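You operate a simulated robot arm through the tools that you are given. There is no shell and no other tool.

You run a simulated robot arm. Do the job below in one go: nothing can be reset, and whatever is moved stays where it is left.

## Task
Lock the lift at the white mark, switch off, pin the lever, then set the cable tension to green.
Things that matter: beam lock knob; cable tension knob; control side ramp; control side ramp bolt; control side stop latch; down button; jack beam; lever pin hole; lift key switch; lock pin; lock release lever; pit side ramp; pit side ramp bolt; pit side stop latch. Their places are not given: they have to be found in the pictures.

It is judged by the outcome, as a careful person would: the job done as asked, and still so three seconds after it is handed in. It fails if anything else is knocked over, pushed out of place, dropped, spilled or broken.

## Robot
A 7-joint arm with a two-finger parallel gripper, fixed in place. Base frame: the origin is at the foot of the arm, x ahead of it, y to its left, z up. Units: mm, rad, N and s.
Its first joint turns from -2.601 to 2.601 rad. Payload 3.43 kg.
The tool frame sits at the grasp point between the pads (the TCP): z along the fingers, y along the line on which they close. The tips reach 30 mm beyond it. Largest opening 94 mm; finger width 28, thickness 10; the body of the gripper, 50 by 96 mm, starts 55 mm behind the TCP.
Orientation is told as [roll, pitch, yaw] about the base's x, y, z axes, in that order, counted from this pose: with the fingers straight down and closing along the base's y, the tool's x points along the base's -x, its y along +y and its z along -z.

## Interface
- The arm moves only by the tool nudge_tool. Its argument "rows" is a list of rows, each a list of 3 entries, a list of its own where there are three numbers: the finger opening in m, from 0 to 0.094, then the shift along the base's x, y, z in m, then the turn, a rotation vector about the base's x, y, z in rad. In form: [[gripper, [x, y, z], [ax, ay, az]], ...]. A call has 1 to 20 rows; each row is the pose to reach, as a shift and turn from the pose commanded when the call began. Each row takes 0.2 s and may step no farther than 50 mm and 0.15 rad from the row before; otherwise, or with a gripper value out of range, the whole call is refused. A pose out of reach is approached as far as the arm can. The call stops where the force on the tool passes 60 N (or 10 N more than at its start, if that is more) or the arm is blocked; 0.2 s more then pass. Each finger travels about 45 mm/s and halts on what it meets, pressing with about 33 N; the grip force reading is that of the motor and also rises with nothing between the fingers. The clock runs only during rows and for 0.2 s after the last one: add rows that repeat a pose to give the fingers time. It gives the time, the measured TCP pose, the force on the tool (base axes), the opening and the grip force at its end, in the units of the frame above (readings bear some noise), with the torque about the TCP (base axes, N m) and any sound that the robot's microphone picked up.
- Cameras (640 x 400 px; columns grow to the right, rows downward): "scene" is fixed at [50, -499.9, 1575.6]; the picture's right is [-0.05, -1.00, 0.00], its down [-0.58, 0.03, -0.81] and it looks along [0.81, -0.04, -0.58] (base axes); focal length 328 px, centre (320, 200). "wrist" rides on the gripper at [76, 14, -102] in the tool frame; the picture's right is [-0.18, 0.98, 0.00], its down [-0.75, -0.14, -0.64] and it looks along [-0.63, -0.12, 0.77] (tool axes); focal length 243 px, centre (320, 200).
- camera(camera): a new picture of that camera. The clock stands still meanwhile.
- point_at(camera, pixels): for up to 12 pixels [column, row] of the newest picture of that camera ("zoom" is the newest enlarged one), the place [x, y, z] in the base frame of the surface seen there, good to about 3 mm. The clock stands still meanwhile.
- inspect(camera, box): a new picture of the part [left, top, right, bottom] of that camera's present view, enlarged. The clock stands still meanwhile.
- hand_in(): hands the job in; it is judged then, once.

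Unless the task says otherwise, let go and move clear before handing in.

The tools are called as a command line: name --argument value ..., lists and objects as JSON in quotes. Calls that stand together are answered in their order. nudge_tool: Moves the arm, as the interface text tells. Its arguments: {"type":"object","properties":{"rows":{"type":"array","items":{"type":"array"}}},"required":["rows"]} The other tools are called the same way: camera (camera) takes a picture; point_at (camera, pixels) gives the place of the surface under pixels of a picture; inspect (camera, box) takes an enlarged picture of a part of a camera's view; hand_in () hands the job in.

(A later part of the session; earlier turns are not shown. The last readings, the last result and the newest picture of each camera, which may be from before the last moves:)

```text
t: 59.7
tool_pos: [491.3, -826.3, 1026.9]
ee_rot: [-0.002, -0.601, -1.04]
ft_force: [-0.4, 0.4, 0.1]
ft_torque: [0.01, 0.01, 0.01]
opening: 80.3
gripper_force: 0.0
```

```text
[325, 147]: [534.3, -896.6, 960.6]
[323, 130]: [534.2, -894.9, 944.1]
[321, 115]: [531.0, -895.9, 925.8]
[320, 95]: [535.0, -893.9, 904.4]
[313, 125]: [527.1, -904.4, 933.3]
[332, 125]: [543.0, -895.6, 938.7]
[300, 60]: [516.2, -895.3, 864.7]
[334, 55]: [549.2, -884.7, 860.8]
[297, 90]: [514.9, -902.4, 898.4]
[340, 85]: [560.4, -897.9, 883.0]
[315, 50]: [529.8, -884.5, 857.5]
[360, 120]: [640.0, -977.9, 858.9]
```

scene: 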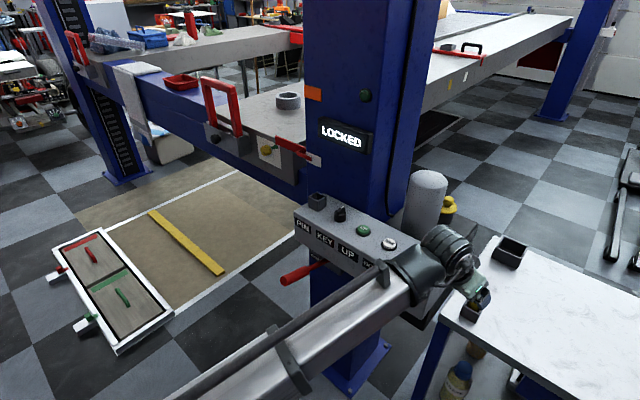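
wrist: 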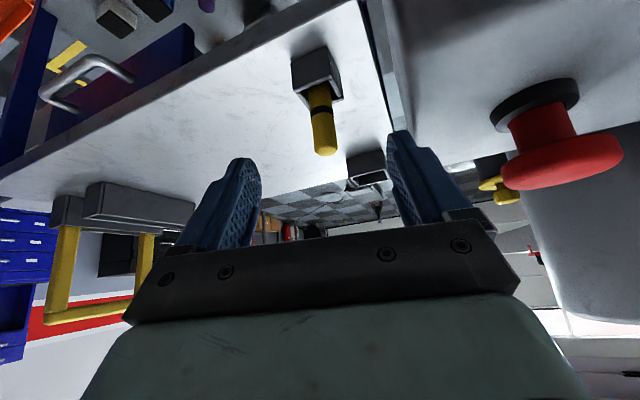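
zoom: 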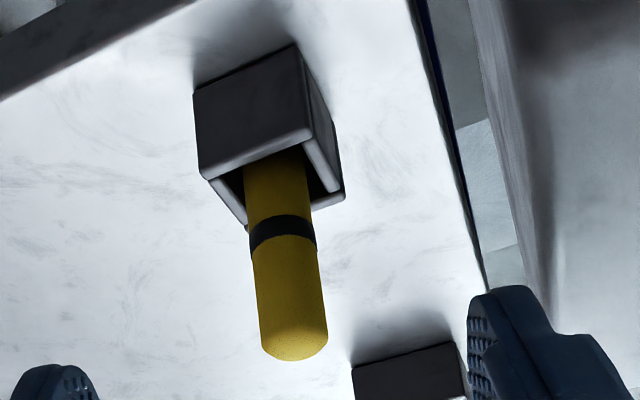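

The pin axis is near (539,-904), top z≈963, diameter ~19; the holder rim is z≈905. I'll move outward above it and partway down along the tool axis, then check alignment.

nudge_tool --rows '[[0.06, [0.01, -0.0155, 0], [0, 0, 0]], [0.06, [0.0202, -0.0309, 0], [0, 0, 0]], [0.06, [0.027, -0.0425, -0.02], [0, 0, 0]], [0.06, [0.034, -0.0544, -0.04], [0, 0, 0]], [0.06, [0.034, -0.0544, -0.04], [0, 0, 0]]]'

camera --camera "wrist"

inspect --camera "scene" --box '[400, 200, 560, 340]'

```text
t: 60.9
tool_pos: [526.7, -880.9, 987.2]
ee_rot: [0.002, -0.601, -1.038]
ft_force: [0.0, -0.7, 1.1]
ft_torque: [0.02, 0.02, 0.0]
opening: 59.9
gripper_force: 0.1
```

```text
taken
```

wrist: 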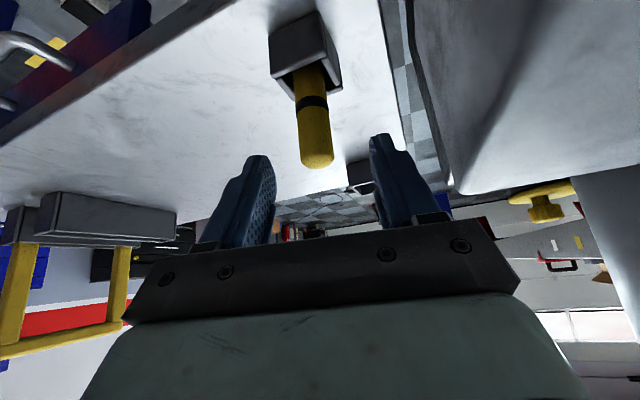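

```text
2.86 times, centred on (480, 270) of scene
```

zoom: 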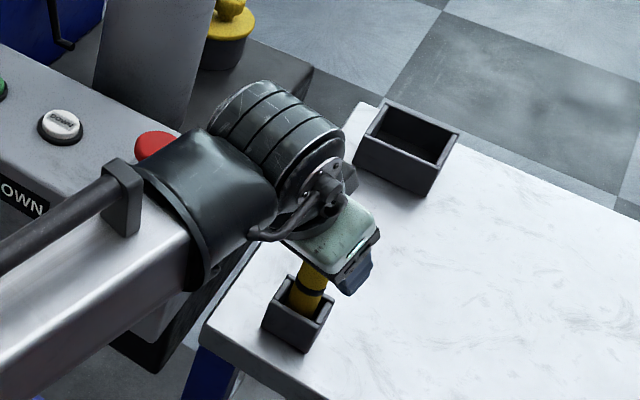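

The pin lies between the fingers. Measuring its edges for precise centring.

point_at --camera "wrist" --pixels '[[301, 130], [315, 130], [329, 130], [303, 150], [317, 150], [332, 150], [317, 163], [310, 85], [298, 97]]'

```text
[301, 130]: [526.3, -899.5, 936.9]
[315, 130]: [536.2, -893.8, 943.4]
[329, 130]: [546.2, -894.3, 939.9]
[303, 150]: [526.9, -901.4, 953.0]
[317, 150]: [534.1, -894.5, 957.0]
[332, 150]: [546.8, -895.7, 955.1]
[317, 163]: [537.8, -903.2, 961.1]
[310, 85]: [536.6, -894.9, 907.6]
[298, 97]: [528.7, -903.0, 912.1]
```

Pin centre ≈ (538,-903). Advancing to the grasp height and closing.

nudge_tool --rows '[[0.06, [0.006, -0.011, -0.02], [0, 0, 0]], [0.06, [0.0113, -0.0222, -0.038], [0, 0, 0]], [0.06, [0.0113, -0.0222, -0.038], [0, 0, 0]]]'

camera --camera "wrist"

inspect --camera "scene" --box '[420, 240, 540, 340]'

```text
t: 61.7
tool_pos: [537.3, -902.1, 950.1]
ee_rot: [0.001, -0.6, -1.039]
ft_force: [1.3, 0.1, -0.8]
ft_torque: [0.0, 0.01, 0.0]
opening: 59.9
gripper_force: 0.2
```

```text
taken
```

wrist: 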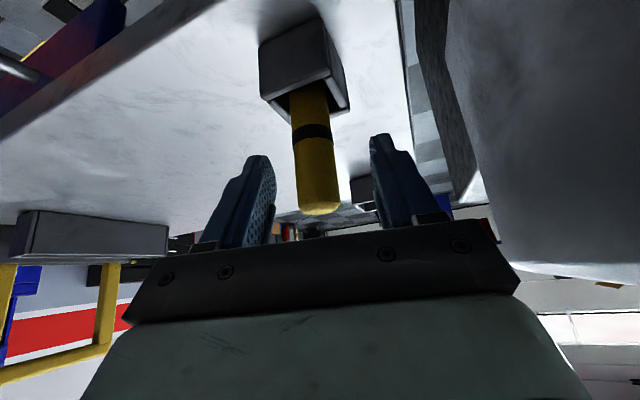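

```text
4.00 times, centred on (480, 290) of scene
```

zoom: 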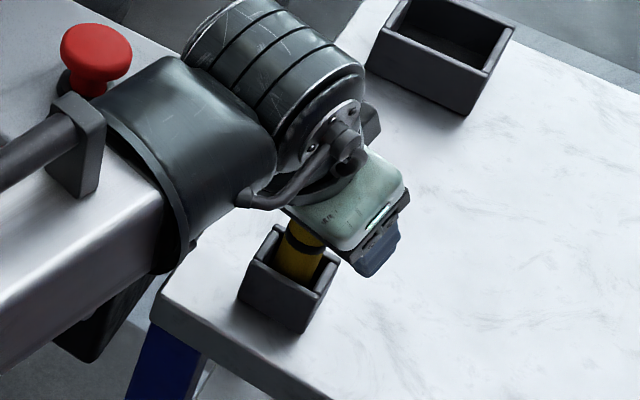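

The pin passes right through the grasp point (320,188). Closing on it.

nudge_tool --rows '[[0.04, [0, 0, 0], [0, 0, 0]], [0.02, [0, 0, 0], [0, 0, 0]], [0.0, [0, 0, 0], [0, 0, 0]], [0.0, [0, 0, 0], [0, 0, 0]], [0.0, [0, 0, 0], [0, 0, 0]]]'

```text
t: 62.9
tool_pos: [537.3, -901.0, 949.2]
ee_rot: [0.002, -0.601, -1.037]
ft_force: [0.9, -0.5, -0.3]
ft_torque: [0.04, -0.03, 0.02]
opening: 25.6
gripper_force: 33.4
```

Gripped at 25.6 mm. Lifting straight up, first a little to check.

nudge_tool --rows '[[0.0, [0, 0, 0.015], [0, 0, 0]], [0.0, [0, 0, 0.03], [0, 0, 0]], [0.0, [0, 0, 0.06], [0, 0, 0]], [0.0, [0, 0, 0.09], [0, 0, 0]]]'

camera --camera "wrist"

inspect --camera "scene" --box '[420, 200, 560, 340]'

```text
t: 63.9
tool_pos: [537.5, -901.1, 1040.3]
ee_rot: [0.001, -0.601, -1.038]
ft_force: [0.1, 0.4, -0.6]
ft_torque: [-0.01, -0.02, -0.02]
opening: 25.3
gripper_force: 33.2
```

```text
taken
```

wrist: 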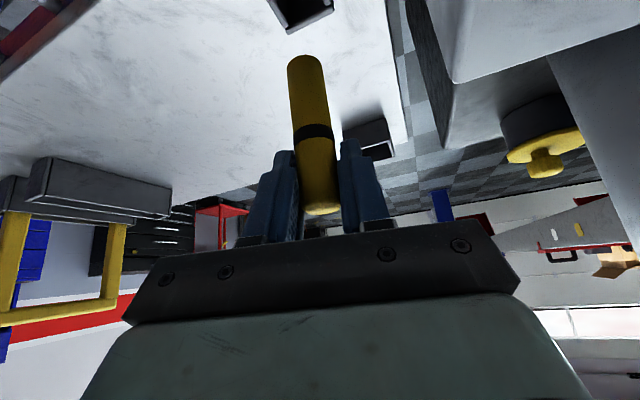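

```text
2.86 times, centred on (490, 270) of scene
```

zoom: 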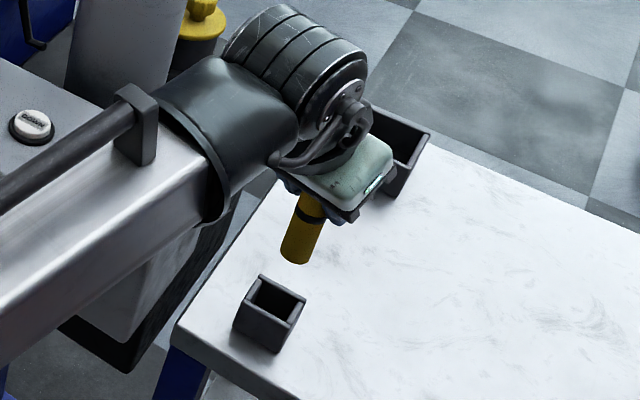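

The pin is clear of its holder and held. Measuring its lower end relative to the tool.

point_at --camera "wrist" --pixels '[[305, 60], [292, 70], [322, 66], [308, 80], [312, 105], [300, 105], [325, 103], [318, 150], [320, 180], [318, 205]]'

```text
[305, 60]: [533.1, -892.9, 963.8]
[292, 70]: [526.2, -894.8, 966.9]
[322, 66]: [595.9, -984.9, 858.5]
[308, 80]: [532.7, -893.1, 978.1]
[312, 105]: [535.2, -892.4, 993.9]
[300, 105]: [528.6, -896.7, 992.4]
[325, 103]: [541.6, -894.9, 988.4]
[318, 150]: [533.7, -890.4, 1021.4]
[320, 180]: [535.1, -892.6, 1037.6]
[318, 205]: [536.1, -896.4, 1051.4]
```

Pin bottom is about 80 mm below the TCP, nearly vertical. I'll rise and back off from the tank/post, then travel along the panel to just before the PIN socket.

nudge_tool --rows '[[0.0, [-0.008, 0.008, 0.04], [0, 0, 0]], [0.0, [-0.024, 0.024, 0.08], [0, 0, 0]], [0.0, [-0.045, 0.045, 0.108], [0, 0, 0]], [0.0, [-0.0636, 0.0636, 0.11], [0, 0, 0]], [0.0, [-0.035, 0.092, 0.11], [0, 0, 0.025]], [0.0, [-0.007, 0.12, 0.11], [0, 0, 0.05]], [0.0, [0.021, 0.148, 0.11], [0, 0, 0.075]], [0.0, [0.049, 0.176, 0.11], [0, 0, 0.1]], [0.0, [0.077, 0.204, 0.11], [0, 0, 0.125]], [0.0, [0.105, 0.232, 0.11], [0, 0, 0.15]], [0.0, [0.133, 0.26, 0.11], [0, 0, 0.175]], [0.0, [0.161, 0.288, 0.11], [0, 0, 0.2]], [0.0, [0.189, 0.316, 0.11], [0, 0, 0.225]], [0.0, [0.217, 0.344, 0.11], [0, 0, 0.253]], [0.0, [0.241, 0.368, 0.11], [0, 0, 0.253]], [0.0, [0.2645, 0.3915, 0.11], [0, 0, 0.253]], [0.0, [0.2645, 0.3915, 0.11], [0, 0, 0.253]]]'

camera --camera "wrist"

inspect --camera "scene" --box '[250, 90, 410, 230]'

```text
t: 67.5
tool_pos: [802.8, -507.0, 1150.4]
ee_rot: [0.0, -0.6, -0.785]
ft_force: [0.0, -0.3, -0.4]
ft_torque: [-0.01, 0.0, -0.02]
opening: 25.3
gripper_force: 32.8
```

```text
taken
```

wrist: 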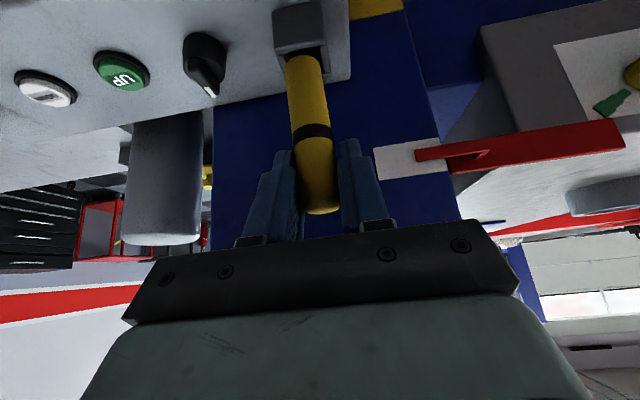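

```text
2.86 times, centred on (330, 160) of scene
```

zoom: 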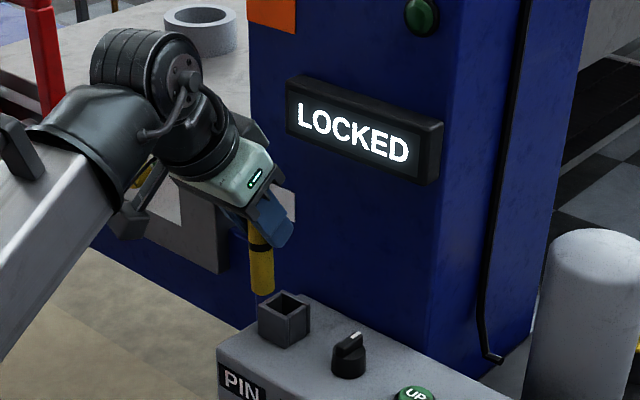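

The pin hovers before the socket. I'll zoom on the socket from the scene camera for accurate rim corners.

inspect --camera "scene" --box '[300, 183, 340, 213]'

point_at --camera "wrist" --pixels '[[303, 60], [289, 66], [323, 60], [312, 100], [299, 105], [325, 100], [318, 190]]'

```text
13.33 times, centred on (320, 198) of scene
```

zoom: 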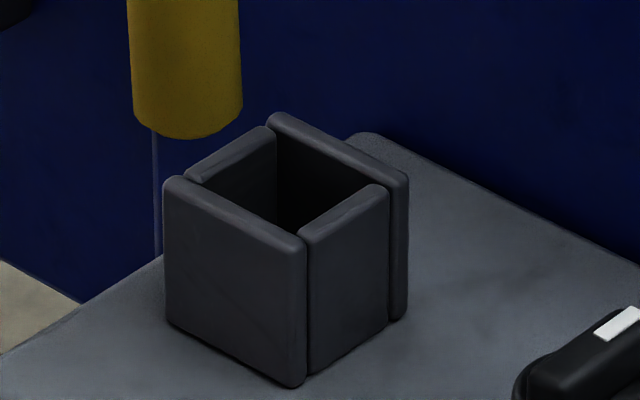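

```text
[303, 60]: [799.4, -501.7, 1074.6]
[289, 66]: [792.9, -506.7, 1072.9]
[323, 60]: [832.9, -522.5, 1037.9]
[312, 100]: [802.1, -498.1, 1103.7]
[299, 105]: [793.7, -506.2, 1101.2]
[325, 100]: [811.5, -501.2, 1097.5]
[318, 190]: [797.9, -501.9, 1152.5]
```

point_at --camera "zoom" --pixels '[[176, 184], [298, 242], [314, 232], [376, 194], [275, 120], [398, 176], [262, 134], [200, 172], [240, 212], [335, 145], [180, 80], [185, 130]]'

```text
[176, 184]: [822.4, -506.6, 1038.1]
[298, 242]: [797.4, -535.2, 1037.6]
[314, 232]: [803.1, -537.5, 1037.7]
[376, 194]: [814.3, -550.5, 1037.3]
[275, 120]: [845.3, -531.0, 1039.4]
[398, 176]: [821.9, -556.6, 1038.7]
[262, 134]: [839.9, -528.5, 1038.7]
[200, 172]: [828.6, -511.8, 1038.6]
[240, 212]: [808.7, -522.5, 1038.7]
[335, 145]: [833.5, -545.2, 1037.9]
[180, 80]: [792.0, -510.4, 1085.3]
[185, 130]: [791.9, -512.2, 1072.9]
```

Socket centre is (821.5,-532.2) with ~27 mm inside. I'll move the pin over it, staying above, and check the alignment from both cameras.

nudge_tool --rows '[[0.0, [0.0172, -0.0225, 0], [0, 0, 0]], [0.0, [0.0172, -0.0225, -0.015], [0, 0, 0]], [0.0, [0.0172, -0.0225, -0.02], [0, 0, 0]]]'

inspect --camera "scene" --box '[300, 173, 340, 213]'

inspect --camera "wrist" --box '[240, 0, 400, 120]'

```text
t: 68.3
tool_pos: [821.1, -532.8, 1129.8]
ee_rot: [0.003, -0.601, -0.788]
ft_force: [0.8, 0.4, -0.6]
ft_torque: [-0.01, -0.02, 0.02]
opening: 25.2
gripper_force: 33.6
```

```text
10.00 times, centred on (320, 193) of scene
```

zoom: 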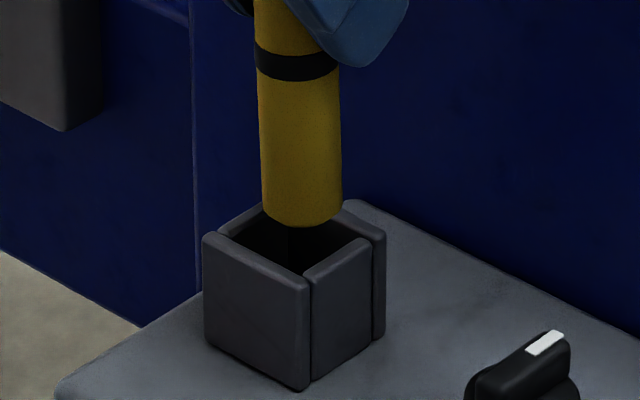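

```text
3.33 times, centred on (320, 60) of wrist
```

zoom: 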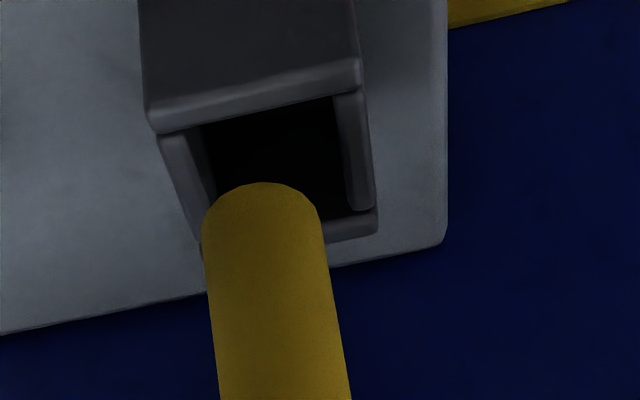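

The pin appears about 2 mm too far right (−y) in the scene zoom. Correcting and lowering close to the rim to recheck.

nudge_tool --rows '[[0.0, [0.0005, 0.002, 0], [0, 0, 0]], [0.0, [0.0005, 0.002, -0.006], [0, 0, 0]], [0.0, [0.0005, 0.002, -0.006], [0, 0, 0]]]'

inspect --camera "scene" --box '[304, 183, 336, 207]'

inspect --camera "wrist" --box '[260, 0, 360, 90]'

```text
t: 69.1
tool_pos: [820.2, -529.1, 1124.4]
ee_rot: [0.002, -0.599, -0.785]
ft_force: [0.7, -0.5, -0.7]
ft_torque: [0.03, -0.01, 0.02]
opening: 25.2
gripper_force: 33.2
```

```text
16.00 times, centred on (320, 195) of scene
```

zoom: 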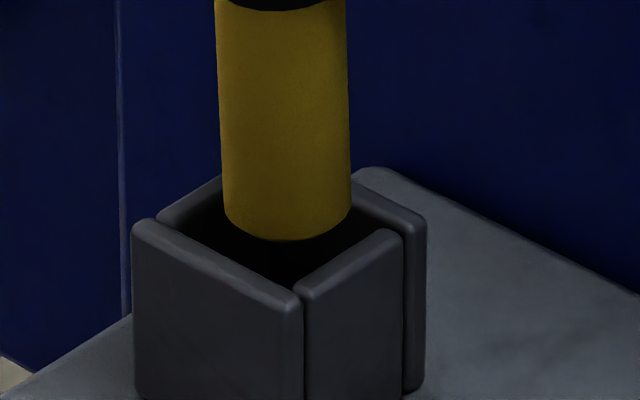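

```text
4.44 times, centred on (310, 45) of wrist
```

zoom: 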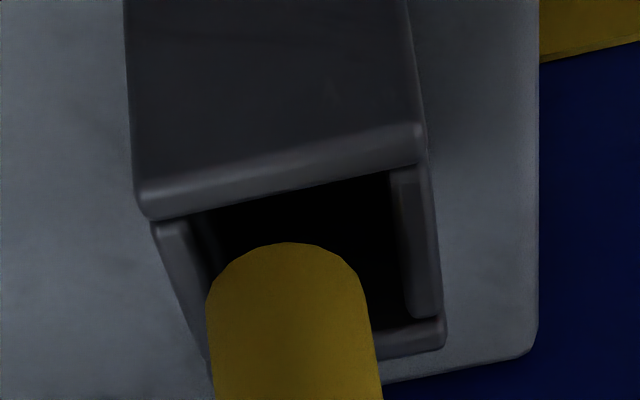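

Both views suggest the pin should go about 3 mm further along the panel (+x,+y). Applying that and rechecking.

nudge_tool --rows '[[0.0, [0.0025, 0.0018, 0], [0, 0, 0]], [0.0, [0.0025, 0.0018, 0], [0, 0, 0]]]'

inspect --camera "scene" --box '[304, 183, 336, 207]'

inspect --camera "wrist" --box '[260, 0, 360, 90]'

```text
t: 69.7
tool_pos: [822.9, -527.9, 1124.3]
ee_rot: [0.0, -0.602, -0.786]
ft_force: [0.5, -0.9, 0.0]
ft_torque: [0.01, 0.0, -0.02]
opening: 25.1
gripper_force: 32.7
```

```text
16.00 times, centred on (320, 195) of scene
```

zoom: 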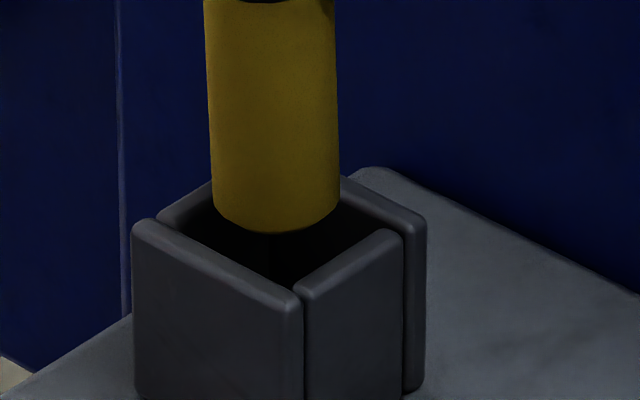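

```text
4.44 times, centred on (310, 45) of wrist
```

zoom: 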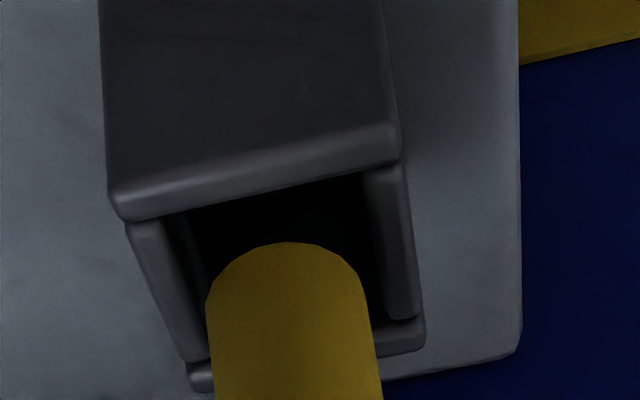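

Now well centred in both views. Lowering gently into the socket.

nudge_tool --rows '[[0.0, [0, 0, -0.006], [0, 0, 0]], [0.0, [0, 0, -0.012], [0, 0, 0]], [0.0, [0, 0, -0.018], [0, 0, 0]]]'

inspect --camera "scene" --box '[300, 173, 340, 213]'

```text
t: 70.5
tool_pos: [822.7, -528.0, 1106.4]
ee_rot: [0.002, -0.601, -0.786]
ft_force: [0.0, 0.3, -0.5]
ft_torque: [-0.02, 0.01, -0.04]
opening: 25.0
gripper_force: 32.7
```

```text
10.00 times, centred on (320, 193) of scene
```

zoom: 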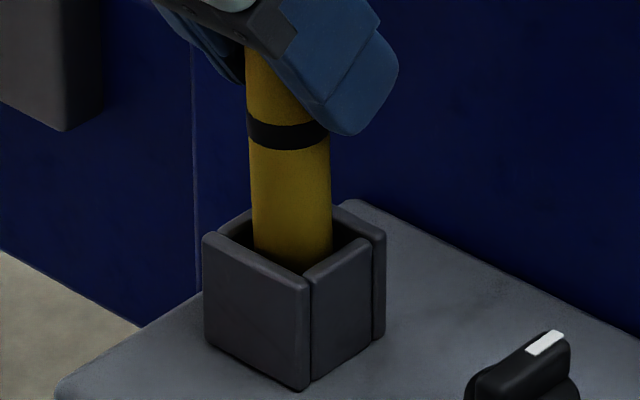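

The pin has entered the socket with no side force. Continuing down.

nudge_tool --rows '[[0.0, [0, 0, -0.006], [0, 0, 0]], [0.0, [0, 0, -0.012], [0, 0, 0]], [0.0, [0, 0, -0.018], [0, 0, 0]], [0.0, [0, 0, -0.022], [0, 0, 0]]]'

inspect --camera "scene" --box '[300, 173, 340, 213]'

```text
t: 71.5
tool_pos: [823.2, -529.2, 1089.4]
ee_rot: [0.002, -0.611, -0.787]
ft_force: [-0.7, -2.5, 40.3]
ft_torque: [-0.03, -0.18, -0.04]
opening: 25.1
gripper_force: 32.8
```

```text
10.00 times, centred on (320, 193) of scene
```

zoom: 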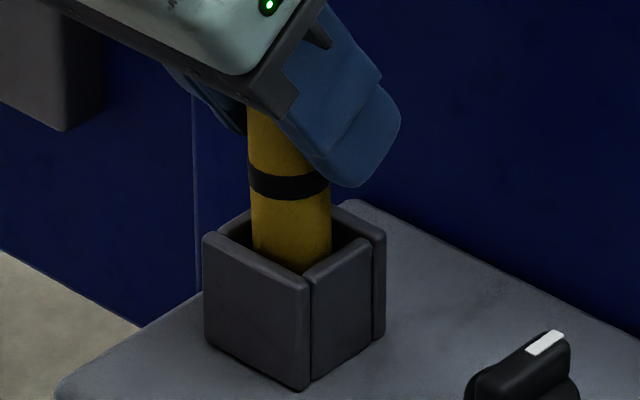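

The pin bottomed on the socket floor (40 N). I'll ease the load, open, and check.

nudge_tool --rows '[[0.0, [0, 0, 0.004], [0, 0, 0]], [0.0, [0, 0, 0.005], [0, 0, 0]]]'

nudge_tool --rows '[[0.035, [0, 0, 0], [0, 0, 0]], [0.05, [0, 0, 0], [0, 0, 0]], [0.06, [0, 0, 0], [0, 0, 0]], [0.06, [0, 0, 0], [0, 0, 0]]]'

inspect --camera "scene" --box '[290, 163, 350, 213]'

camera --camera "wrist"

```text
t: 72.1
tool_pos: [821.1, -529.5, 1089.2]
ee_rot: [0.002, -0.601, -0.785]
ft_force: [3.4, -4.5, 15.4]
ft_torque: [-0.29, -0.46, -0.06]
opening: 24.8
gripper_force: 32.3
```

```text
t: 73.1
tool_pos: [822.1, -528.1, 1089.8]
ee_rot: [-0.001, -0.599, -0.786]
ft_force: [0.5, 0.0, 0.5]
ft_torque: [0.0, -0.03, 0.0]
opening: 60.0
gripper_force: 0.1
```

```text
8.00 times, centred on (320, 188) of scene
```

zoom: 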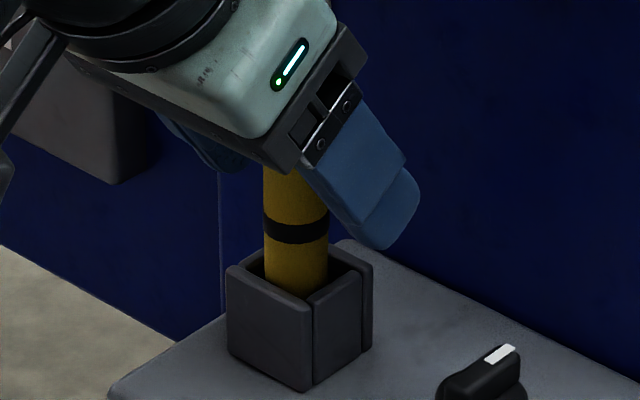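

```text
taken
```

wrist: 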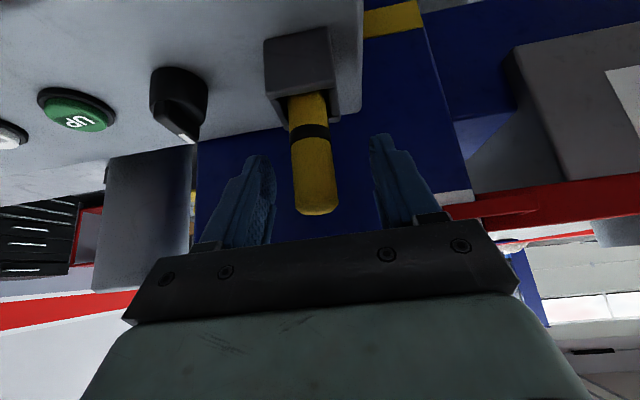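

The pin stands in the socket, released. Retreating along the tool axis.

nudge_tool --rows '[[0.06, [-0.008, 0.008, 0.0165], [0, 0, 0]], [0.06, [-0.02, 0.02, 0.0413], [0, 0, 0]], [0.06, [-0.036, 0.036, 0.0743], [0, 0, 0]], [0.06, [-0.052, 0.052, 0.09], [0, 0, 0]], [0.06, [-0.08, 0.08, 0.095], [0, 0, 0]], [0.06, [-0.11, 0.11, 0.095], [0, 0, 0]]]'

camera --camera "scene"

camera --camera "wrist"

inspect --camera "scene" --box '[240, 110, 340, 220]'

```text
t: 74.5
tool_pos: [712.2, -418.2, 1183.6]
ee_rot: [0.001, -0.6, -0.787]
ft_force: [0.1, -0.3, 0.5]
ft_torque: [0.01, 0.02, -0.02]
opening: 60.1
gripper_force: 0.1
```

```text
taken
```

scene: 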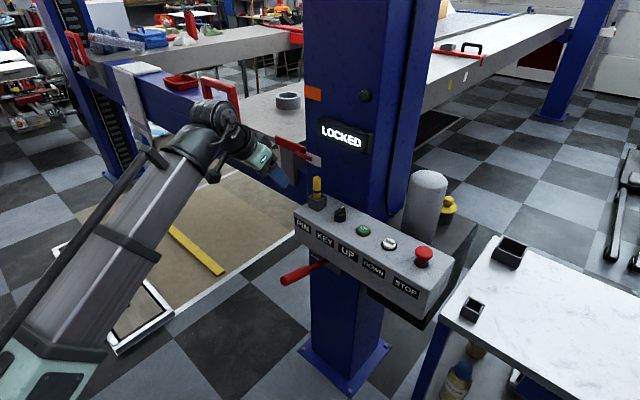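

```text
taken
```

wrist: 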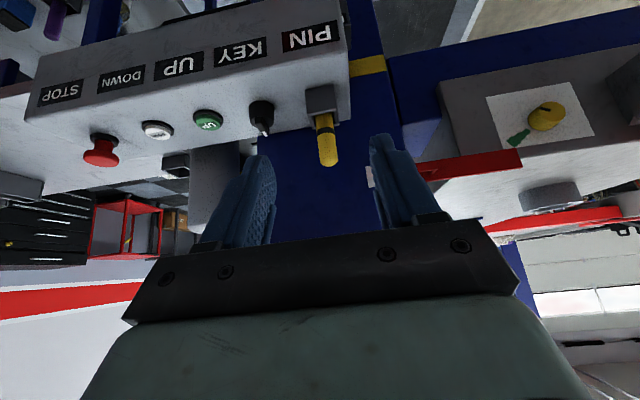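

```text
3.64 times, centred on (290, 165) of scene
```

zoom: 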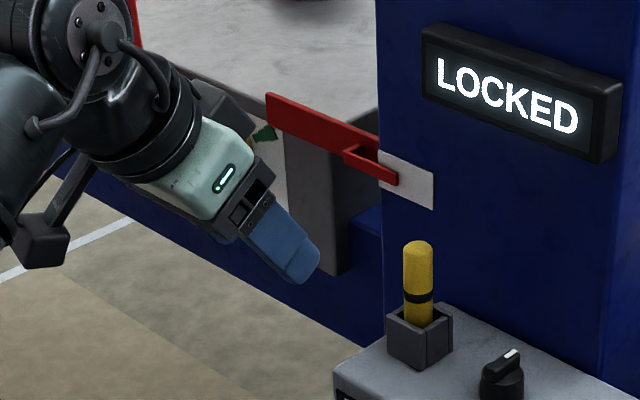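

Pin is in, LOCKED shown. Now zooming on the cable tension knob at wrist (547,115).

inspect --camera "wrist" --box '[480, 70, 610, 160]'

point_at --camera "zoom" --pixels '[[310, 200], [320, 155], [360, 210], [270, 230], [345, 170], [195, 310], [150, 270], [400, 320], [90, 120], [440, 60], [330, 260], [390, 230]]'

```text
4.44 times, centred on (545, 115) of wrist
```

zoom: 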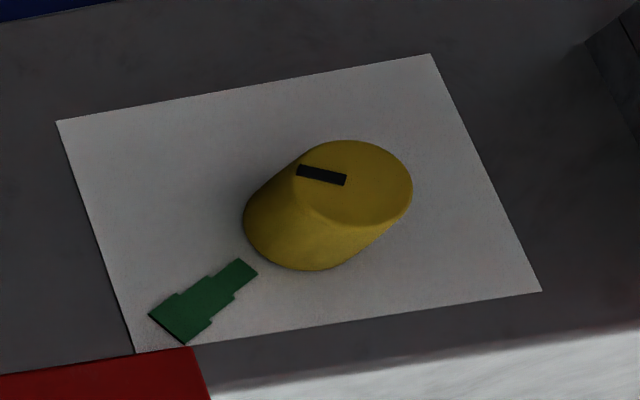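

```text
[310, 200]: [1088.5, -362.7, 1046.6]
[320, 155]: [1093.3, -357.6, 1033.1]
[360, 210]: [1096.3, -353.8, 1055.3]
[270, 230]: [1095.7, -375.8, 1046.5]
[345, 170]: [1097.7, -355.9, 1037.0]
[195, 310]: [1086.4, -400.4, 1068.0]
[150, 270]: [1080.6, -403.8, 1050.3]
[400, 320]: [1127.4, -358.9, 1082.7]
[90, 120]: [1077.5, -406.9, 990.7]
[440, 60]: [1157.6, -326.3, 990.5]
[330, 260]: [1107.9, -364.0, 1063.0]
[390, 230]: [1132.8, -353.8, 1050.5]
```

I'll measure the knob face, index line and green mark more precisely.

point_at --camera "zoom" --pixels '[[300, 171], [322, 175], [343, 180], [355, 183], [405, 190], [350, 145], [355, 220], [240, 266], [170, 318], [205, 295], [188, 340], [152, 312]]'

inspect --camera "scene" --box '[240, 120, 320, 200]'

```text
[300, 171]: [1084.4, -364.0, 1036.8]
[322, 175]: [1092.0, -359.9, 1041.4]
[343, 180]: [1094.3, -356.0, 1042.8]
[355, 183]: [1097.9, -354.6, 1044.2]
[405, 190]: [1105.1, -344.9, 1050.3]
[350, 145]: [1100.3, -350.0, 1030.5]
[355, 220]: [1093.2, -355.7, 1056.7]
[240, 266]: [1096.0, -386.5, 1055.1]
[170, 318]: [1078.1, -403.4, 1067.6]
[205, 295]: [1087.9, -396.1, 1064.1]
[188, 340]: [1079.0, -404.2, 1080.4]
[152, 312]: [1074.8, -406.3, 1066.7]
```

```text
5.00 times, centred on (280, 160) of scene
```

zoom: 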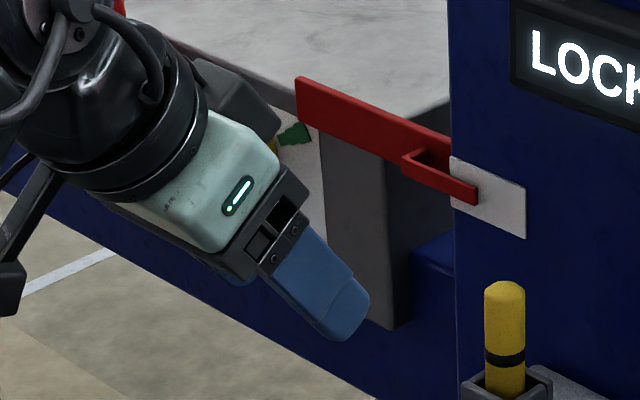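

Knob face centre ≈ (1096.7,-354.3,1043.5), axis along (-0.7,0.7); index points about -20° and green is at about +28° (seen from the front), so it needs about 48° counter-clockwise. I'll move in front of the knob while pitching the fingers to horizontal.

nudge_tool --rows '[[0.05, [0.03, 0.019, 0.0], [0, 0, 0]], [0.05, [0.064, 0.038, -0.01], [-0.03, -0.03, 0]], [0.05, [0.1, 0.057, -0.02], [-0.09, -0.09, 0]], [0.05, [0.135, 0.076, -0.035], [-0.16, -0.16, 0]], [0.05, [0.17, 0.095, -0.05], [-0.24, -0.24, 0]], [0.05, [0.205, 0.114, -0.07], [-0.32, -0.32, 0]], [0.05, [0.24, 0.133, -0.09], [-0.4, -0.4, 0]], [0.05, [0.27, 0.145, -0.11], [-0.48, -0.48, 0]], [0.05, [0.29, 0.152, -0.125], [-0.56, -0.56, 0]], [0.05, [0.295, 0.153, -0.135], [-0.64, -0.64, 0]], [0.05, [0.295, 0.153, -0.14], [-0.686, -0.686, 0]], [0.05, [0.295, 0.153, -0.14], [-0.686, -0.686, 0]]]'

camera --camera "wrist"

camera --camera "scene"

```text
t: 77.1
tool_pos: [1005.7, -266.2, 1044.1]
ee_rot: [2.092, -1.569, -2.877]
ft_force: [-0.2, 0.2, 0.1]
ft_torque: [0.03, 0.0, 0.01]
opening: 49.8
gripper_force: 0.1
```

```text
taken
```

wrist: 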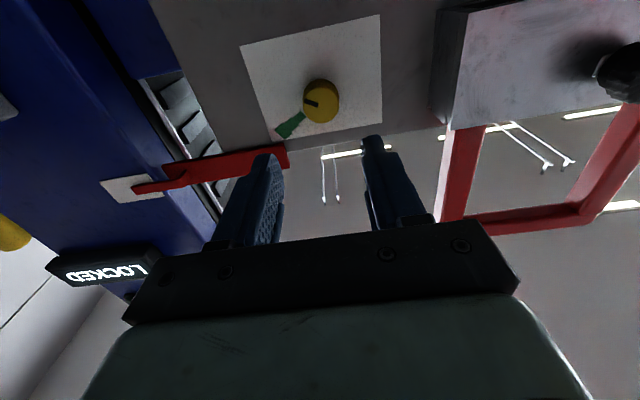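

```text
taken
```

scene: 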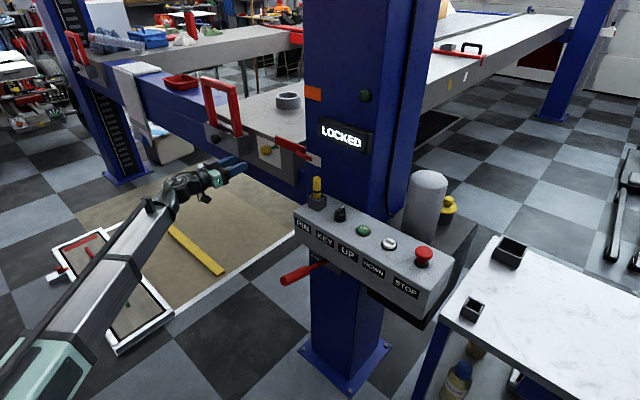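

Pose reached; the knob is ahead at wrist (320,102). Re-measuring from close range.

inspect --camera "wrist" --box '[250, 50, 390, 150]'

point_at --camera "zoom" --pixels '[[255, 210], [300, 215], [270, 215], [285, 213], [350, 205], [325, 150], [325, 255], [225, 275], [150, 330], [190, 300], [110, 390], [350, 60]]'

point_at --camera "wrist" --pixels '[[285, 155], [288, 165], [250, 157], [180, 180], [240, 45], [380, 20], [380, 118], [268, 140], [455, 60]]'

inspect --camera "scene" --box '[235, 125, 315, 175]'

```text
4.00 times, centred on (320, 100) of wrist
```

zoom: 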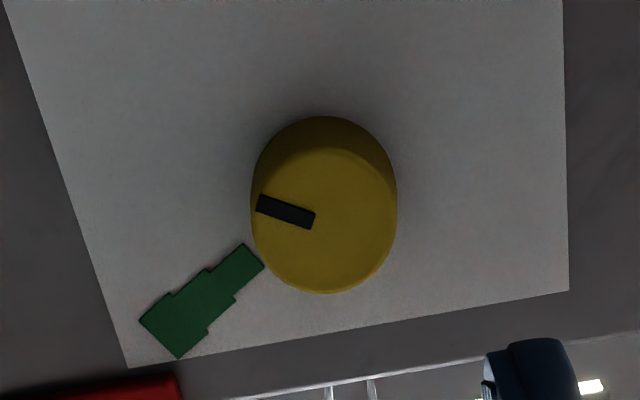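

```text
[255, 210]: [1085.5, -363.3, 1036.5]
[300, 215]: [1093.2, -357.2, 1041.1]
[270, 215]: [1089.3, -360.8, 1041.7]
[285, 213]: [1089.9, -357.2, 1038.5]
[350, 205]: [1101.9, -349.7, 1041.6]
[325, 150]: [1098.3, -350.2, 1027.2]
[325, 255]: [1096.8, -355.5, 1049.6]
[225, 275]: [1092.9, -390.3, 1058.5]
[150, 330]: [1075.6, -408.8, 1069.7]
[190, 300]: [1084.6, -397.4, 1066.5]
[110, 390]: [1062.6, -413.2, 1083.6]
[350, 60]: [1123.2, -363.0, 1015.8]
```

```text
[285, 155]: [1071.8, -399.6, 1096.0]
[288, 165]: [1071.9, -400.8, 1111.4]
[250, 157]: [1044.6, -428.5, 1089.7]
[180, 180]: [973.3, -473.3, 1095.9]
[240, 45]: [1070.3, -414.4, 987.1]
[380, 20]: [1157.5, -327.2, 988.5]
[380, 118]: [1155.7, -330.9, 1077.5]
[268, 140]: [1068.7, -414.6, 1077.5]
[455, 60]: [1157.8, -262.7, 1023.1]
```

```text
8.00 times, centred on (275, 150) of scene
```

zoom: 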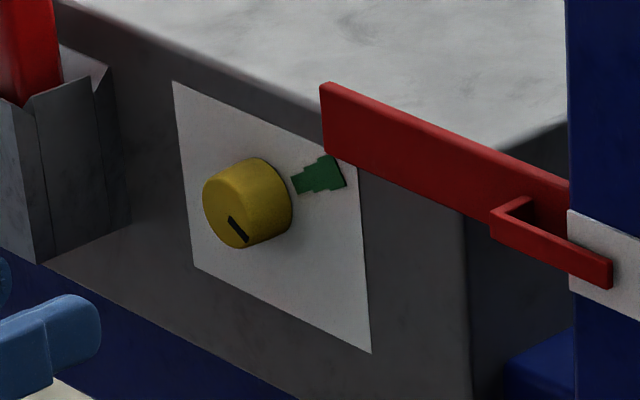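

Knob centre is at tool-axis column (321,105), so I'm aligned within ~1 mm. Advancing ~113 mm along the axis so the tips straddle the knob, stopping ~7 mm short of the plate.

nudge_tool --rows '[[0.05, [0.025, -0.0235, 0], [0, 0, 0]], [0.05, [0.05, -0.0485, -0.0005], [0, 0, 0]], [0.05, [0.068, -0.0665, -0.0005], [0, 0, 0]], [0.05, [0.076, -0.0745, -0.0005], [0, 0, 0]], [0.05, [0.0812, -0.0795, -0.0005], [0, 0, 0]], [0.05, [0.0812, -0.0795, -0.0005], [0, 0, 0]]]'

camera --camera "wrist"

inspect --camera "scene" --box '[215, 115, 315, 185]'

```text
t: 78.5
tool_pos: [1086.9, -346.1, 1041.8]
ee_rot: [1.235, -1.571, -2.023]
ft_force: [0.8, 0.0, 0.0]
ft_torque: [-0.01, -0.01, 0.02]
opening: 50.0
gripper_force: 0.3
```

```text
taken
```

wrist: 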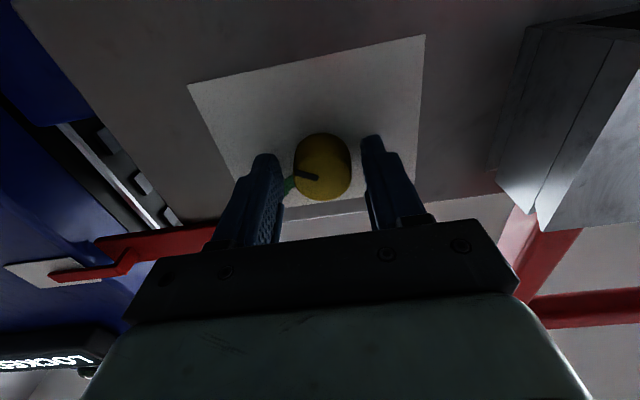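

```text
5.71 times, centred on (265, 150) of scene
```

zoom: 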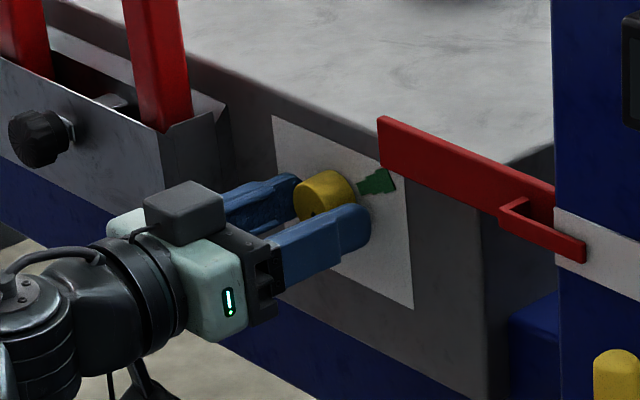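

The knob sits between the fingers, ~1.5 mm off laterally. Nudging that and closing.

nudge_tool --rows '[[0.05, [0.001, 0.001, 0.0005], [0, 0, 0]], [0.035, [0.001, 0.001, 0.0005], [0, 0, 0]], [0.02, [0.001, 0.001, 0.0005], [0, 0, 0]], [0.0, [0.001, 0.001, 0.0005], [0, 0, 0]], [0.0, [0.001, 0.001, 0.0005], [0, 0, 0]], [0.0, [0.001, 0.001, 0.0005], [0, 0, 0]]]'

inspect --camera "wrist" --box '[220, 100, 420, 240]'

```text
t: 79.9
tool_pos: [1087.8, -345.1, 1043.3]
ee_rot: [1.096, -1.568, -1.881]
ft_force: [-7.4, -4.4, -1.3]
ft_torque: [0.08, 0.09, -0.31]
opening: 34.8
gripper_force: 44.9
```

```text
2.86 times, centred on (320, 170) of wrist
```

zoom: 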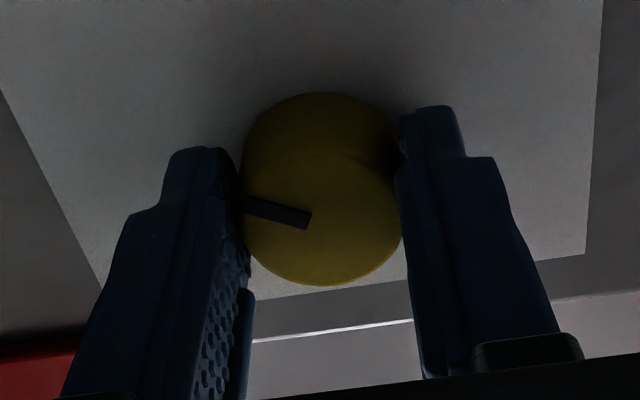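

Gripped (34.8 mm). Turning counter-clockwise as seen from the front, about the tool axis, first by ~0.26 rad to check.

nudge_tool --rows '[[0.0, [-0.0003, -0.0003, 0], [-0.0919, 0.0919, 0]], [0.0, [-0.0006, -0.0006, 0], [-0.1838, 0.1838, 0]]]'

inspect --camera "wrist" --box '[220, 100, 420, 240]'

inspect --camera "scene" --box '[215, 115, 315, 185]'

```text
t: 80.5
tool_pos: [1088.8, -345.9, 1042.8]
ee_rot: [-1.568, -1.311, 0.781]
ft_force: [-8.1, -6.9, -3.6]
ft_torque: [-0.07, -0.12, -0.49]
opening: 34.9
gripper_force: 45.2
```

```text
2.86 times, centred on (320, 170) of wrist
```

zoom: 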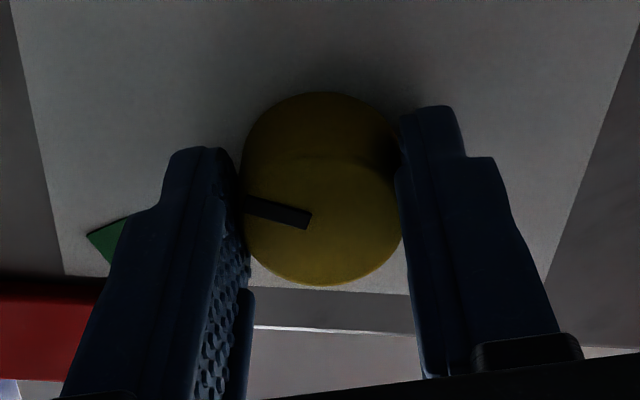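

```text
5.71 times, centred on (265, 150) of scene
```

zoom: 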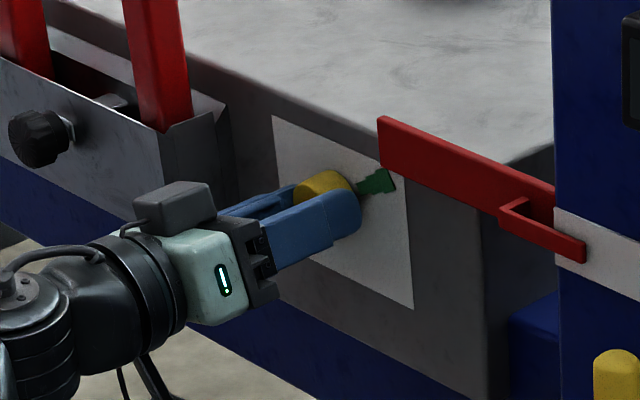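

The knob turns with the hand, and the green mark is approaching the index in the hand's view. Continuing by ~0.48 rad.

nudge_tool --rows '[[0.0, [-0.0002, -0.0002, 0], [-0.0849, 0.0849, 0]], [0.0, [-0.0004, -0.0004, 0], [-0.1697, 0.1697, 0]], [0.0, [-0.0006, -0.0006, 0], [-0.2546, 0.2546, 0]], [0.0, [-0.0006, -0.0006, 0], [-0.3394, 0.3394, 0]]]'

inspect --camera "wrist" --box '[180, 80, 460, 250]'

inspect --camera "scene" --box '[215, 115, 315, 185]'

```text
t: 81.5
tool_pos: [1086.3, -346.5, 1044.3]
ee_rot: [-1.57, -0.83, 0.781]
ft_force: [-10.3, -15.3, -8.7]
ft_torque: [-0.16, -0.18, 0.16]
opening: 34.9
gripper_force: 44.9
```

```text
2.29 times, centred on (320, 165) of wrist
```

zoom: 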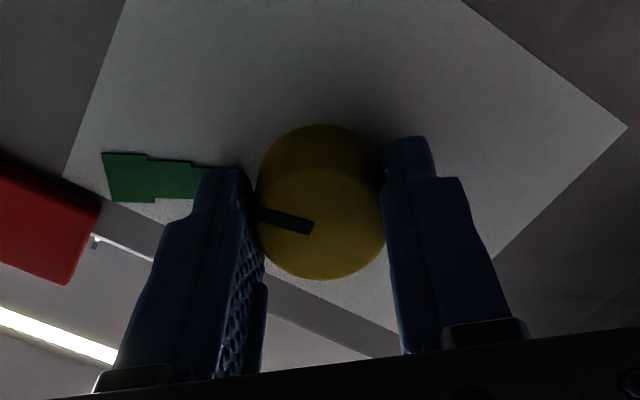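

```text
5.71 times, centred on (265, 150) of scene
```

zoom: 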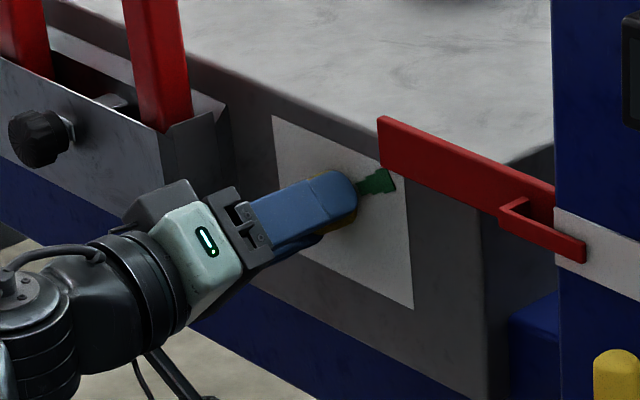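

In the hand view the index points 12° up-left and the green mark 3° up-left, so roughly 9° remain. Turning 0.16 rad more.

nudge_tool --rows '[[0.0, [0.0003, 0.0003, 0], [-0.0566, 0.0566, 0]], [0.0, [0.0006, 0.0006, 0], [-0.1131, 0.1131, 0]]]'

inspect --camera "wrist" --box '[180, 80, 460, 250]'

point_at --camera "zoom" --pixels '[[265, 214], [285, 219], [305, 226], [320, 232], [320, 172], [320, 275], [370, 230], [110, 160], [150, 160], [190, 165]]'

```text
t: 82.1
tool_pos: [1087.5, -348.2, 1042.2]
ee_rot: [-1.569, -0.669, 0.78]
ft_force: [-11.8, -21.7, -6.2]
ft_torque: [-0.09, -0.13, 0.0]
opening: 34.7
gripper_force: 44.9
```

```text
2.29 times, centred on (320, 165) of wrist
```

zoom: 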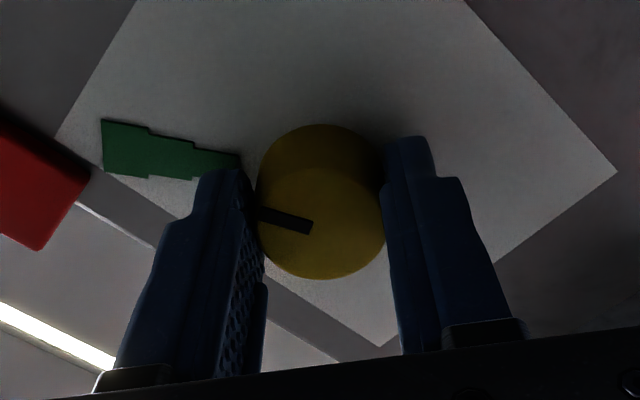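

```text
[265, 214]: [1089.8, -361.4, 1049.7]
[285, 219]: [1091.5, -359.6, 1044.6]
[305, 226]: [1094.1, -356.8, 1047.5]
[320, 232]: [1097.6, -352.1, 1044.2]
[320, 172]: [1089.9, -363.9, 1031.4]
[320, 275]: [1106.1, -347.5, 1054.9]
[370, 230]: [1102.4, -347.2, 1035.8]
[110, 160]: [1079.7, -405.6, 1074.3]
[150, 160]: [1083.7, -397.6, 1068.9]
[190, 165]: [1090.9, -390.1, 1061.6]
```

By plate geometry the green mark is at ≈29° and the index at ≈21–27°. I'll zoom further to measure the index line precisely.

inspect --camera "wrist" --box '[280, 130, 360, 210]'

```text
5.00 times, centred on (320, 170) of wrist
```

zoom: 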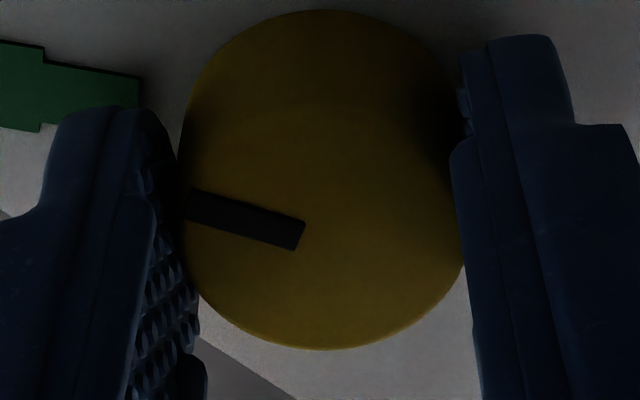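

Combined estimates put the index at ≈24° and the green centre at ≈29–30°. Adding 0.09 rad.

nudge_tool --rows '[[0.0, [0.0003, 0.0005, 0], [-0.0636, 0.0636, 0]], [0.0, [0.0003, 0.0005, 0], [-0.0636, 0.0636, 0]]]'

nudge_tool --rows '[[0.02, [0, 0, 0], [0, 0, 0]], [0.045, [0, 0, 0], [0, 0, 0]], [0.055, [0, 0, 0], [0, 0, 0]], [0.055, [0, 0, 0], [0, 0, 0]]]'

inspect --camera "wrist" --box '[180, 80, 460, 250]'

```text
t: 82.7
tool_pos: [1088.3, -346.2, 1044.3]
ee_rot: [-1.569, -0.581, 0.776]
ft_force: [-13.8, -27.9, -1.5]
ft_torque: [-0.14, -0.12, -0.27]
opening: 34.8
gripper_force: 45.2
```

```text
t: 83.7
tool_pos: [1088.8, -343.9, 1044.3]
ee_rot: [-1.571, -0.581, 0.787]
ft_force: [0.6, 0.1, 0.5]
ft_torque: [0.0, 0.04, 0.02]
opening: 54.8
gripper_force: 0.1
```

```text
2.29 times, centred on (320, 165) of wrist
```

zoom: 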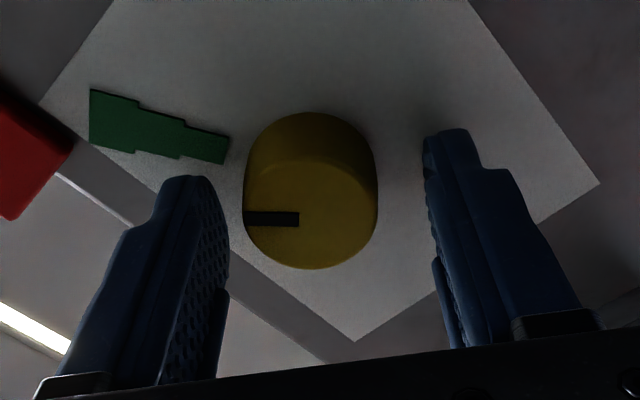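

After release the index looks rotated a bit beyond (≈43° by plate geometry vs green ≈29°)—the release may have dragged it. I'll back off to see it clearly.

nudge_tool --rows '[[0.055, [-0.015, 0.015, 0], [0, 0, 0]], [0.055, [-0.04, 0.04, 0], [0, 0, 0]], [0.055, [-0.07, 0.07, 0], [0, 0, 0]], [0.055, [-0.08, 0.08, 0], [0, 0, 0]]]'

inspect --camera "wrist" --box '[240, 30, 400, 150]'

inspect --camera "scene" --box '[235, 125, 315, 175]'

camera --camera "scene"

```text
t: 84.7
tool_pos: [1009.3, -264.8, 1044.5]
ee_rot: [-1.572, -0.581, 0.786]
ft_force: [-0.8, -0.7, 0.0]
ft_torque: [0.02, -0.01, -0.03]
opening: 54.7
gripper_force: 0.0
```

```text
3.33 times, centred on (320, 90) of wrist
```

zoom: 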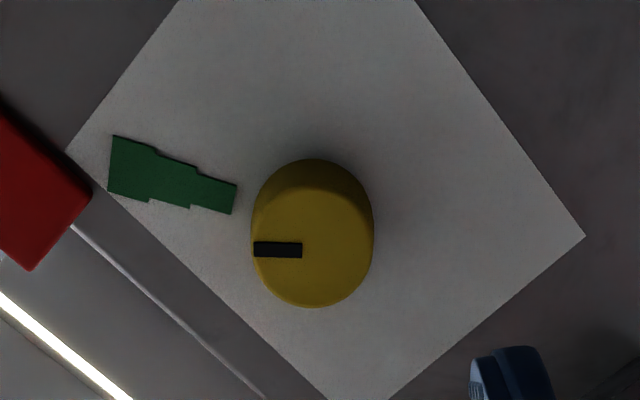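

```text
8.00 times, centred on (275, 150) of scene
```

zoom: 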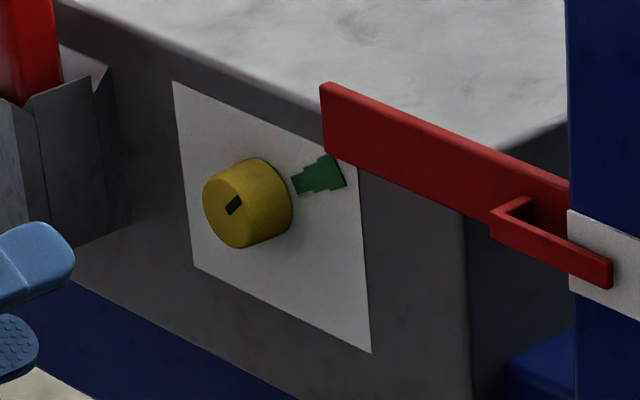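

```text
taken
```

scene: 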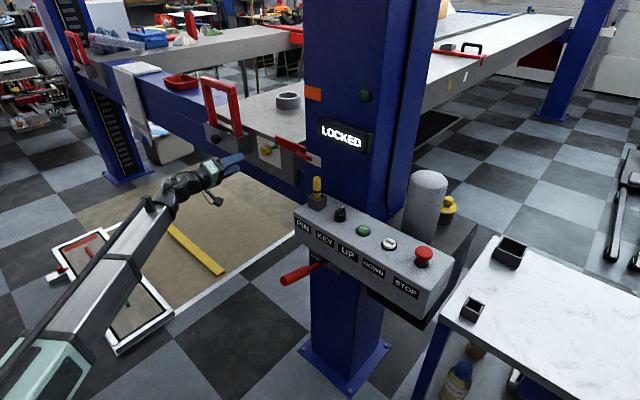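

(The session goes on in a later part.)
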